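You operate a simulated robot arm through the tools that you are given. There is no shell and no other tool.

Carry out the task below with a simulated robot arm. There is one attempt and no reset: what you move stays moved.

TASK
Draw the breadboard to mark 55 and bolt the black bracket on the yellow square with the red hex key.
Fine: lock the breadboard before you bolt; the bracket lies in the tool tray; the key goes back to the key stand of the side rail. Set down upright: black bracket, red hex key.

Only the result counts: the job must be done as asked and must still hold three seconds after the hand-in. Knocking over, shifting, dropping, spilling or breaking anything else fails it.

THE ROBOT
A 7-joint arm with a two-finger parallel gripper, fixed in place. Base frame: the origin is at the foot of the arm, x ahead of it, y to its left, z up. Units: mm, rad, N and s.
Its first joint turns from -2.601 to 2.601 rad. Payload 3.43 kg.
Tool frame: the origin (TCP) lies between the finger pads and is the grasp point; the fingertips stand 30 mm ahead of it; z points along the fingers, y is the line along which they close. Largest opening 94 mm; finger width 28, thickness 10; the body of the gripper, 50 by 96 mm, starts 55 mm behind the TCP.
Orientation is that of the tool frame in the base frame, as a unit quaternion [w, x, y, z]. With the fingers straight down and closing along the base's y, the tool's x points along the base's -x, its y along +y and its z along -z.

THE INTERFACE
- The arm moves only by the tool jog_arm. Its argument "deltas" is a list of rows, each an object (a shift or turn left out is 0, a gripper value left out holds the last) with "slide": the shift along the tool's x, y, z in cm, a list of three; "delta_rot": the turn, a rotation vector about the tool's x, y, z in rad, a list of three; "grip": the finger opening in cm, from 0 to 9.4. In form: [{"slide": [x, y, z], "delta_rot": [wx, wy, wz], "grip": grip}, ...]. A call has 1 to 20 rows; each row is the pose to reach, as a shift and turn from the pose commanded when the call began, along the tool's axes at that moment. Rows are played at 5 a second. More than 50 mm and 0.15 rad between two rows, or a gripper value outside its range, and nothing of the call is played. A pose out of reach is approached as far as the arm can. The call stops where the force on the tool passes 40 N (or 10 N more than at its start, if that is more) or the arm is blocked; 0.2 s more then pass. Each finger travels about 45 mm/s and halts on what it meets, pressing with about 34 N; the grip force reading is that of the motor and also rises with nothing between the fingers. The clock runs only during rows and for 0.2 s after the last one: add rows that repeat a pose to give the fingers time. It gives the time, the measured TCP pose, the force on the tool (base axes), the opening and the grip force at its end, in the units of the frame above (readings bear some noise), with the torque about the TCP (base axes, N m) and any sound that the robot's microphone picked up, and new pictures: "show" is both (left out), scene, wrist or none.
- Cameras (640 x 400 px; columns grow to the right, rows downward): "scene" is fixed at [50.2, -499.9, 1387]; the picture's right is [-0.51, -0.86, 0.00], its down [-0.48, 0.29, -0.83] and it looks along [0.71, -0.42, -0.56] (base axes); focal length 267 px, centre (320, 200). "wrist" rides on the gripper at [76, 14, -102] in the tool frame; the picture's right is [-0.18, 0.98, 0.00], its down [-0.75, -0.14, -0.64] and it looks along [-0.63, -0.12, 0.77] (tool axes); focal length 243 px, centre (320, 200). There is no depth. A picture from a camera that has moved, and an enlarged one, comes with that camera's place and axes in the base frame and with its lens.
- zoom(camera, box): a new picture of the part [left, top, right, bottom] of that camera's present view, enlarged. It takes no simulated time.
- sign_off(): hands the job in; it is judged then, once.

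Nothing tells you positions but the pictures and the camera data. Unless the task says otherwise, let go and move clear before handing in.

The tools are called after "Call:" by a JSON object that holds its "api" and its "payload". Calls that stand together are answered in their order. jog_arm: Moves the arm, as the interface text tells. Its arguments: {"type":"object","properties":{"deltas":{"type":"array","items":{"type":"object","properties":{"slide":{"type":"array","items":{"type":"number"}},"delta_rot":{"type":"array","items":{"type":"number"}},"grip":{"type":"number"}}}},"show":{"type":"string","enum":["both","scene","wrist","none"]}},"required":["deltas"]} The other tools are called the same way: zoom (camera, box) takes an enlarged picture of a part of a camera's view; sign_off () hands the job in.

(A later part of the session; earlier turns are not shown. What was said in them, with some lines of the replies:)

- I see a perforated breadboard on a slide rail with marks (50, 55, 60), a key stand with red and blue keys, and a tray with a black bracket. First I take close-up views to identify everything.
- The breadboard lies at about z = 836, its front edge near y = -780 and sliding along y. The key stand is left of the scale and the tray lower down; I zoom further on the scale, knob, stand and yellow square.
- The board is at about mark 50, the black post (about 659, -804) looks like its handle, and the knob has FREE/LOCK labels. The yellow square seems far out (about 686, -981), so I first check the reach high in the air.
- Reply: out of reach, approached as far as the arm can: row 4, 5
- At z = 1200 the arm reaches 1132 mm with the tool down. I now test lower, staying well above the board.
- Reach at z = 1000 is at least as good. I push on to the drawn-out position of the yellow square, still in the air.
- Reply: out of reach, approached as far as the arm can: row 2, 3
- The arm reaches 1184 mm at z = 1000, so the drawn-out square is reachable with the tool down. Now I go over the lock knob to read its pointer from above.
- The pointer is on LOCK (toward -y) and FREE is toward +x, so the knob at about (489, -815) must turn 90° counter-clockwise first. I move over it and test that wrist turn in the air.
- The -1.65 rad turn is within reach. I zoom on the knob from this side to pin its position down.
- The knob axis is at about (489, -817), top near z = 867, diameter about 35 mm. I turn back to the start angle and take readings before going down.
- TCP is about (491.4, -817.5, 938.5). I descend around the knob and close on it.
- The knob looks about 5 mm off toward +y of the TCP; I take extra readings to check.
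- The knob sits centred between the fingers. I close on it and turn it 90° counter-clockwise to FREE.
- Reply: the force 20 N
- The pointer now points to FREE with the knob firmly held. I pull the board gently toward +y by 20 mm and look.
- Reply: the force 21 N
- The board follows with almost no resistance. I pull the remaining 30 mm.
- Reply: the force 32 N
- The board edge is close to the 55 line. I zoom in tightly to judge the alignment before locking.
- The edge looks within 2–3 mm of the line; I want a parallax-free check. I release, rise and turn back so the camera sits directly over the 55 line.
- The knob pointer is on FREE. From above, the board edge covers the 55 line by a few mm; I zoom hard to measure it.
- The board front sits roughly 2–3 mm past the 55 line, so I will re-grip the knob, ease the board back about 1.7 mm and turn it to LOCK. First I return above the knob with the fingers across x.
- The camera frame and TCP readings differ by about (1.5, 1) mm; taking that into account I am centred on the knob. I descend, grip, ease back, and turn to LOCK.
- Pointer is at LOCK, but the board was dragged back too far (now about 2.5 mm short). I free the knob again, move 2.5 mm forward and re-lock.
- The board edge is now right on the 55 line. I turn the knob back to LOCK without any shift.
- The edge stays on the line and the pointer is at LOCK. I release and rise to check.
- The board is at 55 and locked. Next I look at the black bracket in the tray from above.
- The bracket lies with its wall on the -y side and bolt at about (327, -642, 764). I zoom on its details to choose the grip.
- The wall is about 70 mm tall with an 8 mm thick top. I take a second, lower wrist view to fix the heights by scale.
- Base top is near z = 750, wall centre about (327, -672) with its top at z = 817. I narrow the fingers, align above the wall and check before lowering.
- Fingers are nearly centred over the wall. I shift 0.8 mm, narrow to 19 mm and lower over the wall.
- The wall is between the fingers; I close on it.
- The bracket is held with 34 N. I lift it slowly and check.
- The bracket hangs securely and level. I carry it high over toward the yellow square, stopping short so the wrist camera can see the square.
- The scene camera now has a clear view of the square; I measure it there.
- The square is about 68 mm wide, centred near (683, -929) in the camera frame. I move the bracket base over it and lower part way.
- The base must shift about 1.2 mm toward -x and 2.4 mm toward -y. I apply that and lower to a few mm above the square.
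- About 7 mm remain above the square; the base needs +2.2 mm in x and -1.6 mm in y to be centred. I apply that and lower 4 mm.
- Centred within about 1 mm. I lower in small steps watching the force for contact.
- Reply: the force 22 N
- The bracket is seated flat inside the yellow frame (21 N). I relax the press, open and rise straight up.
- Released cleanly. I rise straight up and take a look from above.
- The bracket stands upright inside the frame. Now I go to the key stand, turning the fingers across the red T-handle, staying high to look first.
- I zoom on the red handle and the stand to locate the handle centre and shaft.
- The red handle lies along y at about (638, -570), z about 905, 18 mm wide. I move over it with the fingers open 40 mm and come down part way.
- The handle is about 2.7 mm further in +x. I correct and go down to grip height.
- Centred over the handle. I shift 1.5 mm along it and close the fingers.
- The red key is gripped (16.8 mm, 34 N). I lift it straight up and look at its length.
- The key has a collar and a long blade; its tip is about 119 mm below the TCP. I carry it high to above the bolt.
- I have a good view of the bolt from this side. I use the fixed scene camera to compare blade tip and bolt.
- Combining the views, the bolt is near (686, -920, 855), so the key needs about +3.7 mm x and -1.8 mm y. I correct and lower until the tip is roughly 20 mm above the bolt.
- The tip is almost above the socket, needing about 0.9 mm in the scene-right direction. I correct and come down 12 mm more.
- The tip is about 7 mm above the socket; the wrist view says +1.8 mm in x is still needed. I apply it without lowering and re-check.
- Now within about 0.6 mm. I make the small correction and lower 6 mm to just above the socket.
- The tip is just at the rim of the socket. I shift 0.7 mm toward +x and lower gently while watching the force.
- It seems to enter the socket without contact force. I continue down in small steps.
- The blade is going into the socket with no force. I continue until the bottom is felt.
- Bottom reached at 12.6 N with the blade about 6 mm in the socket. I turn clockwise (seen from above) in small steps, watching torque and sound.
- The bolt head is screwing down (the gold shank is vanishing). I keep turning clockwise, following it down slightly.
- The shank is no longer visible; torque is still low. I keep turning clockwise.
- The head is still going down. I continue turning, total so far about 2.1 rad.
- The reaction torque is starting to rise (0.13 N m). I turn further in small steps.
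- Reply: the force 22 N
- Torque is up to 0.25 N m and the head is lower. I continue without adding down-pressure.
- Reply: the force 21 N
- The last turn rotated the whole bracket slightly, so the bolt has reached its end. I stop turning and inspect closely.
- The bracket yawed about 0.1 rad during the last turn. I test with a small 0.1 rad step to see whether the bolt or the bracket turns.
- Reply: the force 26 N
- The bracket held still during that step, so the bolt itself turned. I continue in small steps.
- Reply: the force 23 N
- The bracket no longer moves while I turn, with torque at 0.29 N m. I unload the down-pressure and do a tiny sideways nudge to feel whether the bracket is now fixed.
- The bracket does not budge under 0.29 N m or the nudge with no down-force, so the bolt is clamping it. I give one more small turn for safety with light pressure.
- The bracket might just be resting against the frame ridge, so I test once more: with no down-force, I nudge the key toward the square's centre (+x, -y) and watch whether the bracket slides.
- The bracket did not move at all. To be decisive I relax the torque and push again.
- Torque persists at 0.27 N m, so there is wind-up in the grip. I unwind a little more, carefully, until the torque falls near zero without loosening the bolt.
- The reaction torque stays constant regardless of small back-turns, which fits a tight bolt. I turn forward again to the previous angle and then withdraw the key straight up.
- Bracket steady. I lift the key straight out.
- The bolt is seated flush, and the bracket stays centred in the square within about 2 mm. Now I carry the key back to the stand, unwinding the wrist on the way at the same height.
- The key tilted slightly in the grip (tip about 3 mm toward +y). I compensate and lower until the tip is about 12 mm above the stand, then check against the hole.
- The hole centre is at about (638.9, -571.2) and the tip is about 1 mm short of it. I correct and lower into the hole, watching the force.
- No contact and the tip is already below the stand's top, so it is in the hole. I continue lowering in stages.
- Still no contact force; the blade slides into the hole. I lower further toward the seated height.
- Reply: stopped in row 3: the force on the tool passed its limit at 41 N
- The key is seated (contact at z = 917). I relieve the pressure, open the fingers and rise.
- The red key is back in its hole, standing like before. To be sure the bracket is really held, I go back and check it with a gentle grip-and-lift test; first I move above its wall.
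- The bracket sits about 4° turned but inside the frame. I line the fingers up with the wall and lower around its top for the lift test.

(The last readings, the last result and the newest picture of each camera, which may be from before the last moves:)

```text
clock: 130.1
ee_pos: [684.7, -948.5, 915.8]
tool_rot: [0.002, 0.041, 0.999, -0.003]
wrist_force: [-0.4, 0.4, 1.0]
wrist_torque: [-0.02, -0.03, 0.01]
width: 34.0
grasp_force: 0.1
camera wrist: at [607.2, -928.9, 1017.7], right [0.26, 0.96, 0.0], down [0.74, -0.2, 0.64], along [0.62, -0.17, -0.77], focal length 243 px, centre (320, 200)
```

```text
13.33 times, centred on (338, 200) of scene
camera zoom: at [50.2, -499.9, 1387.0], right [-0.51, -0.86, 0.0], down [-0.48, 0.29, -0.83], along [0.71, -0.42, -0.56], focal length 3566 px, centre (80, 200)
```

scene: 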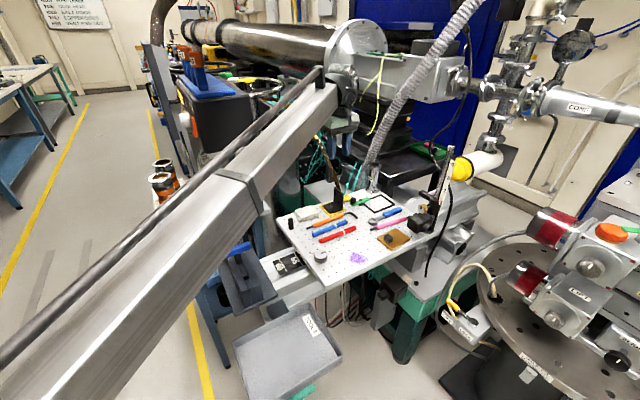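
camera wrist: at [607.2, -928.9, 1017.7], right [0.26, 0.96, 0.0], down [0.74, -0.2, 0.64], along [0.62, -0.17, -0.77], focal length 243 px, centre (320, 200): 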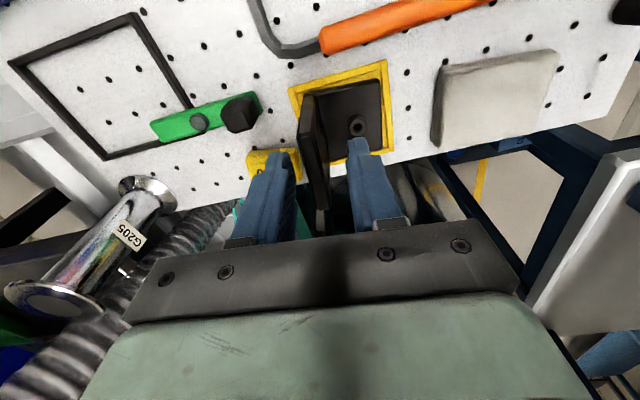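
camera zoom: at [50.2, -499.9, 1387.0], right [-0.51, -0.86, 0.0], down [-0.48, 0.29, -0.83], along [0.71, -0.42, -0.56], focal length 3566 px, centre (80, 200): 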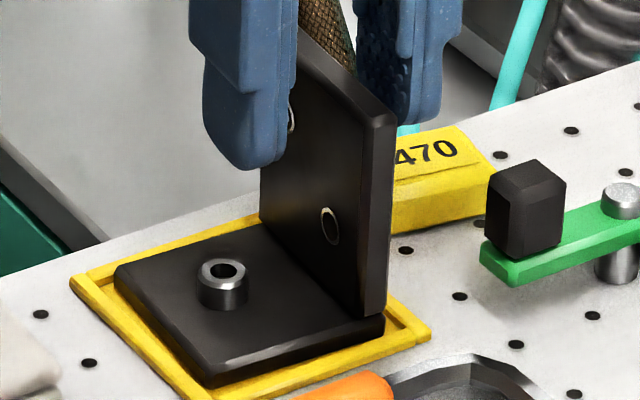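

The wall is between the fingers, clear of both. I close on it and read the forces.

Call:
{"api": "jog_arm", "payload": {"deltas": [{"grip": 2.0}, {"grip": 2.0}, {"grip": 2.0}], "show": "none"}}

Call:
{"api": "zoom", "payload": {"camera": "wrist", "box": [240, 60, 400, 160]}}

Call:
{"api": "zoom", "payload": {"camera": "scene", "box": [314, 185, 362, 215]}}

```text
clock: 130.9
ee_pos: [683.8, -949.0, 916.3]
tool_rot: [0.0, 0.042, 0.999, -0.002]
wrist_force: [-0.2, 0.2, -0.3]
wrist_torque: [-0.04, -0.02, 0.03]
width: 19.8
grasp_force: 0.0
```

```text
4.00 times, centred on (320, 110) of wrist
camera zoom: at [607.2, -928.9, 1017.8], right [0.26, 0.96, 0.0], down [0.74, -0.2, 0.64], along [0.62, -0.17, -0.77], focal length 970 px, centre (320, 560)
```

zoom: 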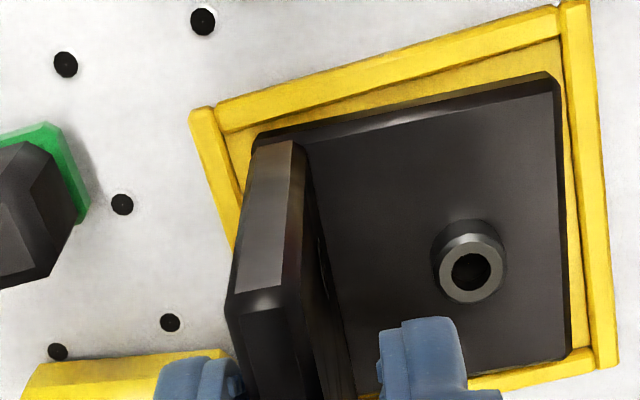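

```text
13.33 times, centred on (338, 200) of scene
camera zoom: at [50.2, -499.9, 1387.0], right [-0.51, -0.86, 0.0], down [-0.48, 0.29, -0.83], along [0.71, -0.42, -0.56], focal length 3566 px, centre (80, 200)
```

zoom: 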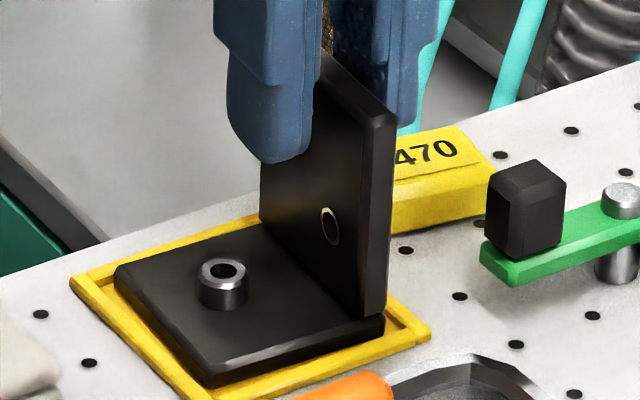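

Call:
{"api": "jog_arm", "payload": {"deltas": [{"slide": [0, -0.22, 0]}, {"slide": [0, -0.22, 0]}, {"slide": [0, -0.22, 0], "grip": 1.6}, {"slide": [0, -0.22, 0], "grip": 1.6}], "show": "none"}}

Call:
{"api": "jog_arm", "payload": {"deltas": [{"grip": 1.2}, {"grip": 1.2}, {"grip": 1.2}], "show": "none"}}

Call:
{"api": "zoom", "payload": {"camera": "scene", "box": [314, 185, 362, 215]}}

```text
clock: 131.9
ee_pos: [682.9, -951.6, 915.5]
tool_rot: [0.001, 0.04, 0.999, -0.002]
wrist_force: [0.3, 0.0, 0.6]
wrist_torque: [0.0, 0.0, 0.0]
width: 16.0
grasp_force: 0.0
```

```text
clock: 132.7
ee_pos: [684.1, -951.9, 915.7]
tool_rot: [0.001, 0.042, 0.999, -0.002]
wrist_force: [0.6, -0.2, -0.7]
wrist_torque: [0.02, 0.01, 0.0]
width: 12.1
grasp_force: 0.1
```

```text
13.33 times, centred on (338, 200) of scene
camera zoom: at [50.2, -499.9, 1387.0], right [-0.51, -0.86, 0.0], down [-0.48, 0.29, -0.83], along [0.71, -0.42, -0.56], focal length 3566 px, centre (80, 200)
```

zoom: 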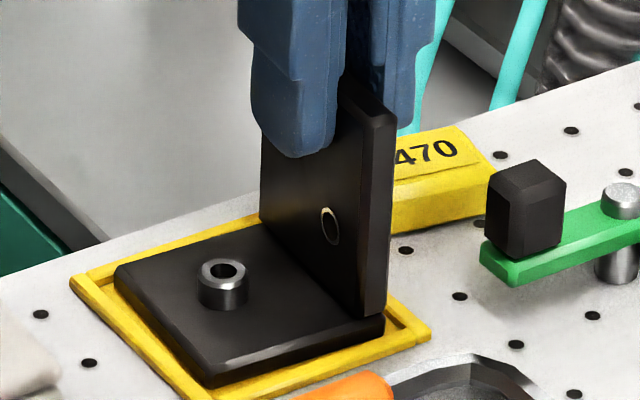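

Call:
{"api": "jog_arm", "payload": {"deltas": [{"grip": 0.9}, {"grip": 0.9}], "show": "none"}}

Call:
{"api": "jog_arm", "payload": {"deltas": [{"grip": 0.6}, {"grip": 0.6}], "show": "none"}}

Call:
{"api": "zoom", "payload": {"camera": "scene", "box": [314, 185, 362, 215]}}

Call:
{"api": "zoom", "payload": {"camera": "wrist", "box": [240, 60, 400, 160]}}

```text
clock: 133.3
ee_pos: [682.9, -951.3, 916.4]
tool_rot: [0.001, 0.041, 0.999, 0.0]
wrist_force: [-0.7, 2.7, -0.2]
wrist_torque: [0.09, 0.07, 0.06]
width: 10.3
grasp_force: 1.5
```

```text
clock: 133.9
ee_pos: [682.3, -948.9, 915.7]
tool_rot: [0.0, 0.04, 0.999, -0.001]
wrist_force: [-1.2, 3.5, -0.2]
wrist_torque: [0.15, -0.02, 0.95]
width: 9.8
grasp_force: 33.9
```

```text
13.33 times, centred on (338, 200) of scene
camera zoom: at [50.2, -499.9, 1387.0], right [-0.51, -0.86, 0.0], down [-0.48, 0.29, -0.83], along [0.71, -0.42, -0.56], focal length 3566 px, centre (80, 200)
```

zoom: 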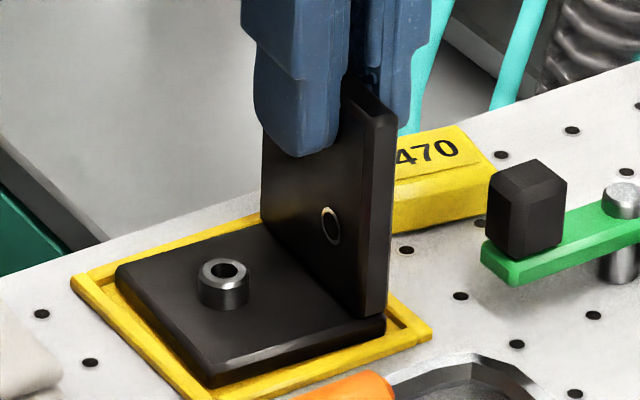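

```text
4.00 times, centred on (320, 110) of wrist
camera zoom: at [606.9, -931.8, 1017.6], right [0.26, 0.96, 0.0], down [0.74, -0.2, 0.64], along [0.62, -0.17, -0.77], focal length 970 px, centre (320, 560)
```

zoom: 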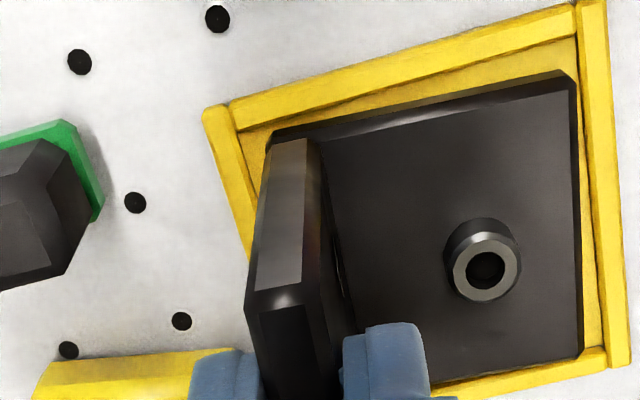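

The wall is gripped and the bracket resists rotation with 0.95 N m. Now the lift test: up 1.5 mm.

Call:
{"api": "jog_arm", "payload": {"deltas": [{"slide": [0, 0, -0.08]}, {"slide": [0, 0, -0.15]}, {"slide": [0, 0, -0.15]}], "show": "none"}}

Call:
{"api": "zoom", "payload": {"camera": "scene", "box": [314, 185, 362, 215]}}

```text
clock: 134.7
ee_pos: [683.7, -951.6, 915.0]
tool_rot: [0.0, 0.04, 0.999, -0.001]
wrist_force: [-3.5, 7.4, -9.2]
wrist_torque: [0.19, -0.37, 0.97]
width: 9.8
grasp_force: 34.8
```

```text
13.33 times, centred on (338, 200) of scene
camera zoom: at [50.2, -499.9, 1387.0], right [-0.51, -0.86, 0.0], down [-0.48, 0.29, -0.83], along [0.71, -0.42, -0.56], focal length 3566 px, centre (80, 200)
```

zoom: 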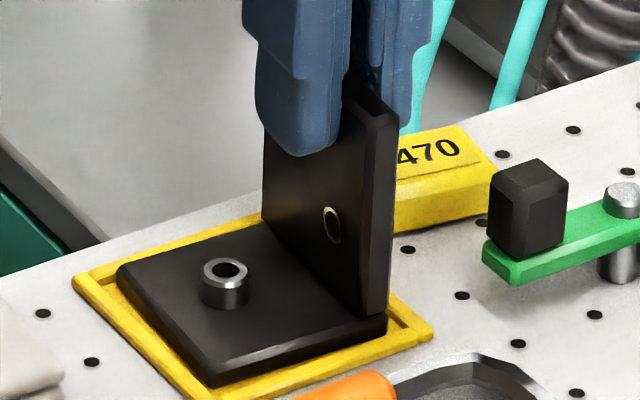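

The bracket resists with more than its weight (9 N) and stays put on the board, so it is bolted. I lower back, open and withdraw.

Call:
{"api": "jog_arm", "payload": {"deltas": [{"slide": [0, 0, 0.15]}, {"slide": [0, 0, 0.15]}, {"slide": [0, 0, 0.15], "grip": 2.2}, {"slide": [0, 0, 0.15], "grip": 3.0}, {"slide": [0, 0, 0.15], "grip": 3.0}], "show": "none"}}

Call:
{"api": "jog_arm", "payload": {"deltas": [{"slide": [0, 0.05, -2]}, {"slide": [0, 0.05, -5]}, {"slide": [0, 0.05, -9]}, {"slide": [0, 0.05, -13]}, {"slide": [3.5, 3.0, -15]}, {"slide": [7.0, 6.0, -15]}, {"slide": [10.0, 9.0, -15]}, {"slide": [10.0, 9.0, -15]}]}}

Call:
{"api": "zoom", "payload": {"camera": "scene", "box": [314, 185, 362, 215]}}

Call:
{"api": "zoom", "payload": {"camera": "scene", "box": [270, 245, 318, 275]}}

Call:
{"api": "zoom", "payload": {"camera": "scene", "box": [290, 180, 450, 280]}}

```text
clock: 135.9
ee_pos: [684.6, -952.4, 915.8]
tool_rot: [0.0, 0.041, 0.999, -0.002]
wrist_force: [-0.9, 0.0, -0.3]
wrist_torque: [0.04, 0.0, 0.03]
width: 30.1
grasp_force: 0.0
```

```text
clock: 137.7
ee_pos: [589.9, -851.6, 1064.9]
tool_rot: [0.001, 0.041, 0.999, -0.001]
wrist_force: [-0.2, 0.0, -1.0]
wrist_torque: [-0.02, 0.03, -0.01]
width: 29.9
grasp_force: 0.1
camera wrist: at [514.2, -832.3, 1166.9], right [0.26, 0.96, 0.0], down [0.74, -0.2, 0.64], along [0.62, -0.17, -0.77], focal length 243 px, centre (320, 200)
```

scene: 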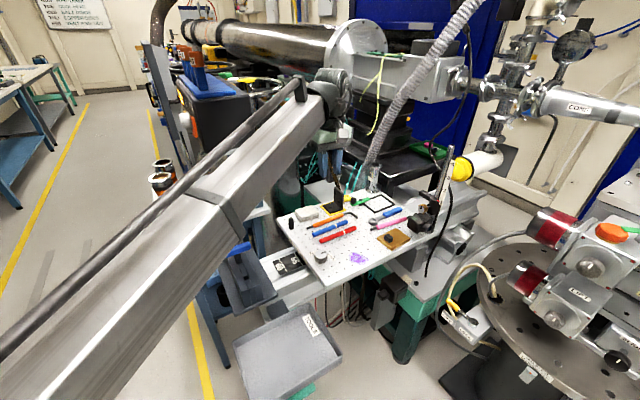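
wrist: 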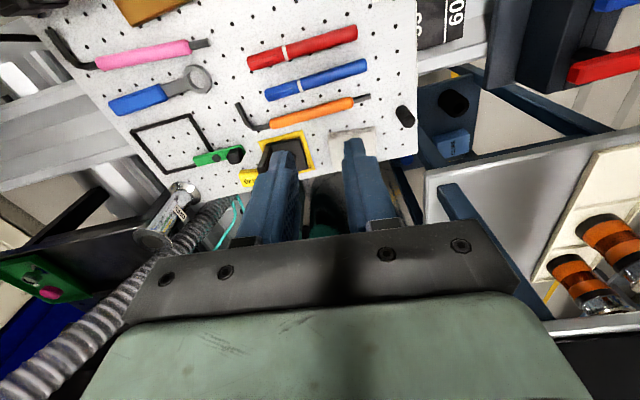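

```text
13.33 times, centred on (338, 200) of scene
camera zoom: at [50.2, -499.9, 1387.0], right [-0.51, -0.86, 0.0], down [-0.48, 0.29, -0.83], along [0.71, -0.42, -0.56], focal length 3566 px, centre (80, 200)
```

zoom: 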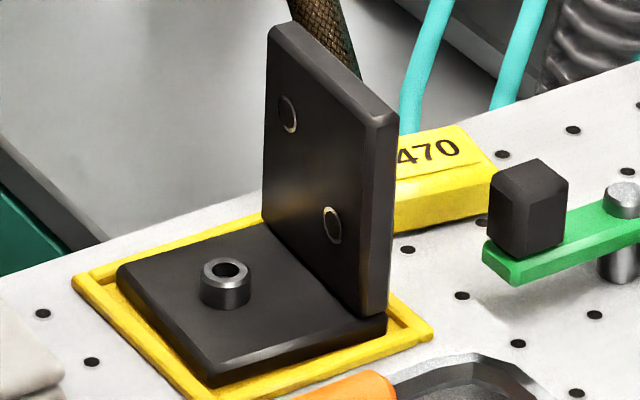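

```text
13.33 times, centred on (294, 260) of scene
camera zoom: at [50.2, -499.9, 1387.0], right [-0.51, -0.86, 0.0], down [-0.48, 0.29, -0.83], along [0.71, -0.42, -0.56], focal length 3566 px, centre (667, -600)
```

zoom: 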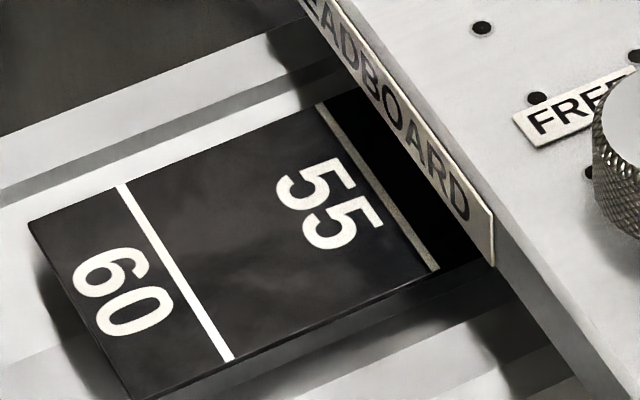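

```text
4.00 times, centred on (370, 230) of scene
camera zoom: at [50.2, -499.9, 1387.0], right [-0.51, -0.86, 0.0], down [-0.48, 0.29, -0.83], along [0.71, -0.42, -0.56], focal length 1070 px, centre (120, 80)
```

zoom: 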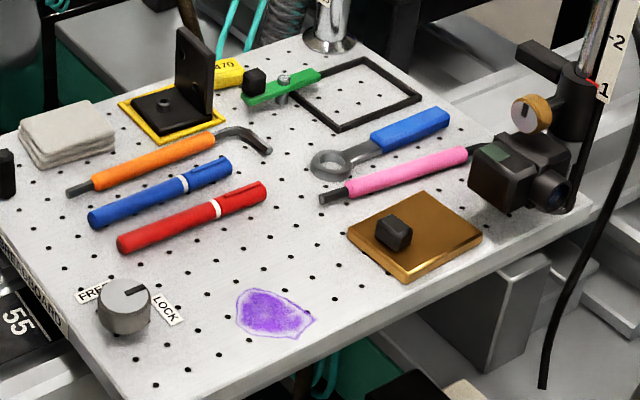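

The board is still on the 55 line with the knob at LOCK, the bracket is bolted upright on the yellow square, and the key looks upright in the stand. I move the arm clear and take a last look.

Call:
{"api": "jog_arm", "payload": {"deltas": [{"slide": [1.5, 2.5, -3.0]}, {"slide": [3.0, 5.0, -6.0]}, {"slide": [4.5, 7.5, -9.0]}, {"slide": [6.0, 10.0, -12.0]}, {"slide": [6.0, 10.0, -12.0]}]}}

Call:
{"api": "zoom", "payload": {"camera": "scene", "box": [200, 220, 296, 280]}}

Call:
{"api": "zoom", "payload": {"camera": "wrist", "box": [40, 0, 640, 375]}}

```text
clock: 138.9
ee_pos: [535.0, -748.8, 1188.4]
tool_rot: [0.0, 0.04, 0.999, -0.001]
wrist_force: [-0.5, -0.4, 0.2]
wrist_torque: [0.0, -0.04, 0.0]
width: 30.0
grasp_force: 0.0
camera wrist: at [459.9, -729.4, 1290.0], right [0.26, 0.96, 0.0], down [0.74, -0.2, 0.64], along [0.62, -0.17, -0.77], focal length 243 px, centre (320, 200)
```

scene: 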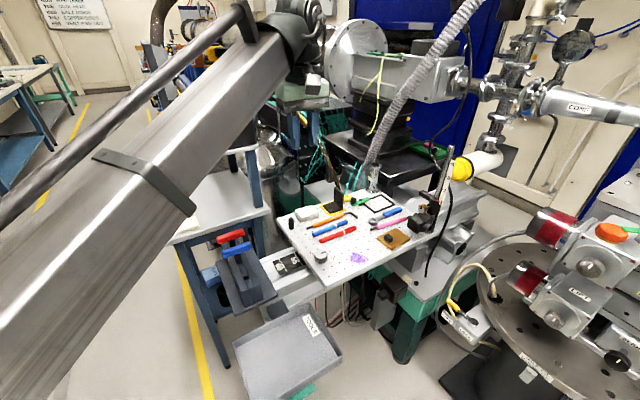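
wrist: 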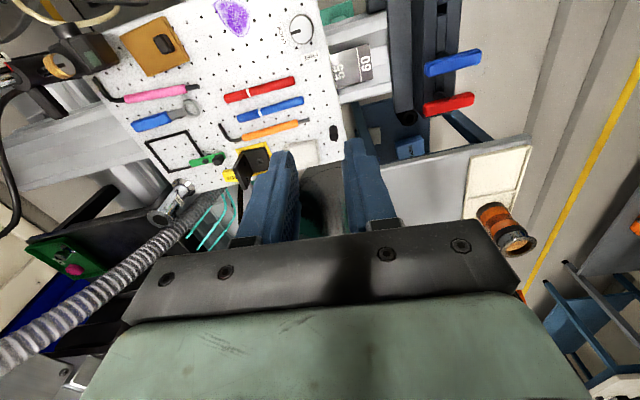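

```text
6.67 times, centred on (248, 250) of scene
camera zoom: at [50.2, -499.9, 1387.0], right [-0.51, -0.86, 0.0], down [-0.48, 0.29, -0.83], along [0.71, -0.42, -0.56], focal length 1783 px, centre (800, -133)
```

zoom: 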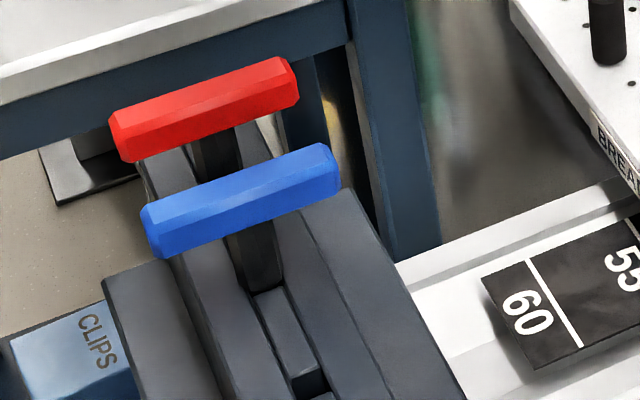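

```text
1.07 times, centred on (340, 188) of wrist (not enlarged: the box is as wide or as high as the picture)
camera zoom: at [459.9, -729.4, 1290.0], right [0.26, 0.96, 0.0], down [0.74, -0.2, 0.64], along [0.62, -0.17, -0.77], focal length 259 px, centre (299, 213)
```

zoom: 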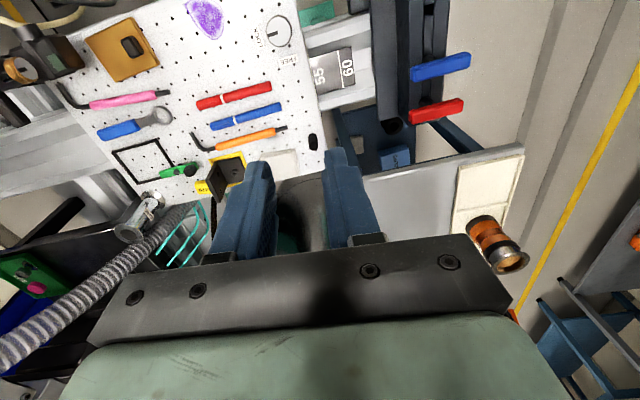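

The pictures show the breadboard at mark 55 with the knob at LOCK. The black bracket stands bolted and upright on the yellow square, and the red key is back upright in its stand. The arm is clear, so I hand the job in.

Call:
{"api": "sign_off", "payload": {}}

```text
The job is handed in.
```

I drew the breadboard to mark 55, locked it, bolted the black bracket on the yellow square with the red hex key, and handed the job in. No verdict has come back.

- **Breadboard:** its front edge sits on the 55 line, within about 1 mm. It was locked when I arrived, so I turned the knob to FREE to draw it and then back to LOCK before bolting. In doing so I overshot the line and re-locked once. The edge had not moved when I checked at the end.
- **Bracket:** it stands upright and inside the square, its centre about 2 mm from the square's centre. It turned about 4° clockwise while I tightened the bolt, so it is not quite square to the yellow frame.
- **Bolt:** the head is flush with the bracket base. When I gripped the wall and pulled up, the bracket did not lift off the board at 9 N, about twice its own weight of roughly 4 N.
- **Red key:** it is back upright in its original hole in the stand. I pressed it down to 41 N for a moment while seating it.

I saw no other object knocked over or shifted, and the arm is open and clear of everything.
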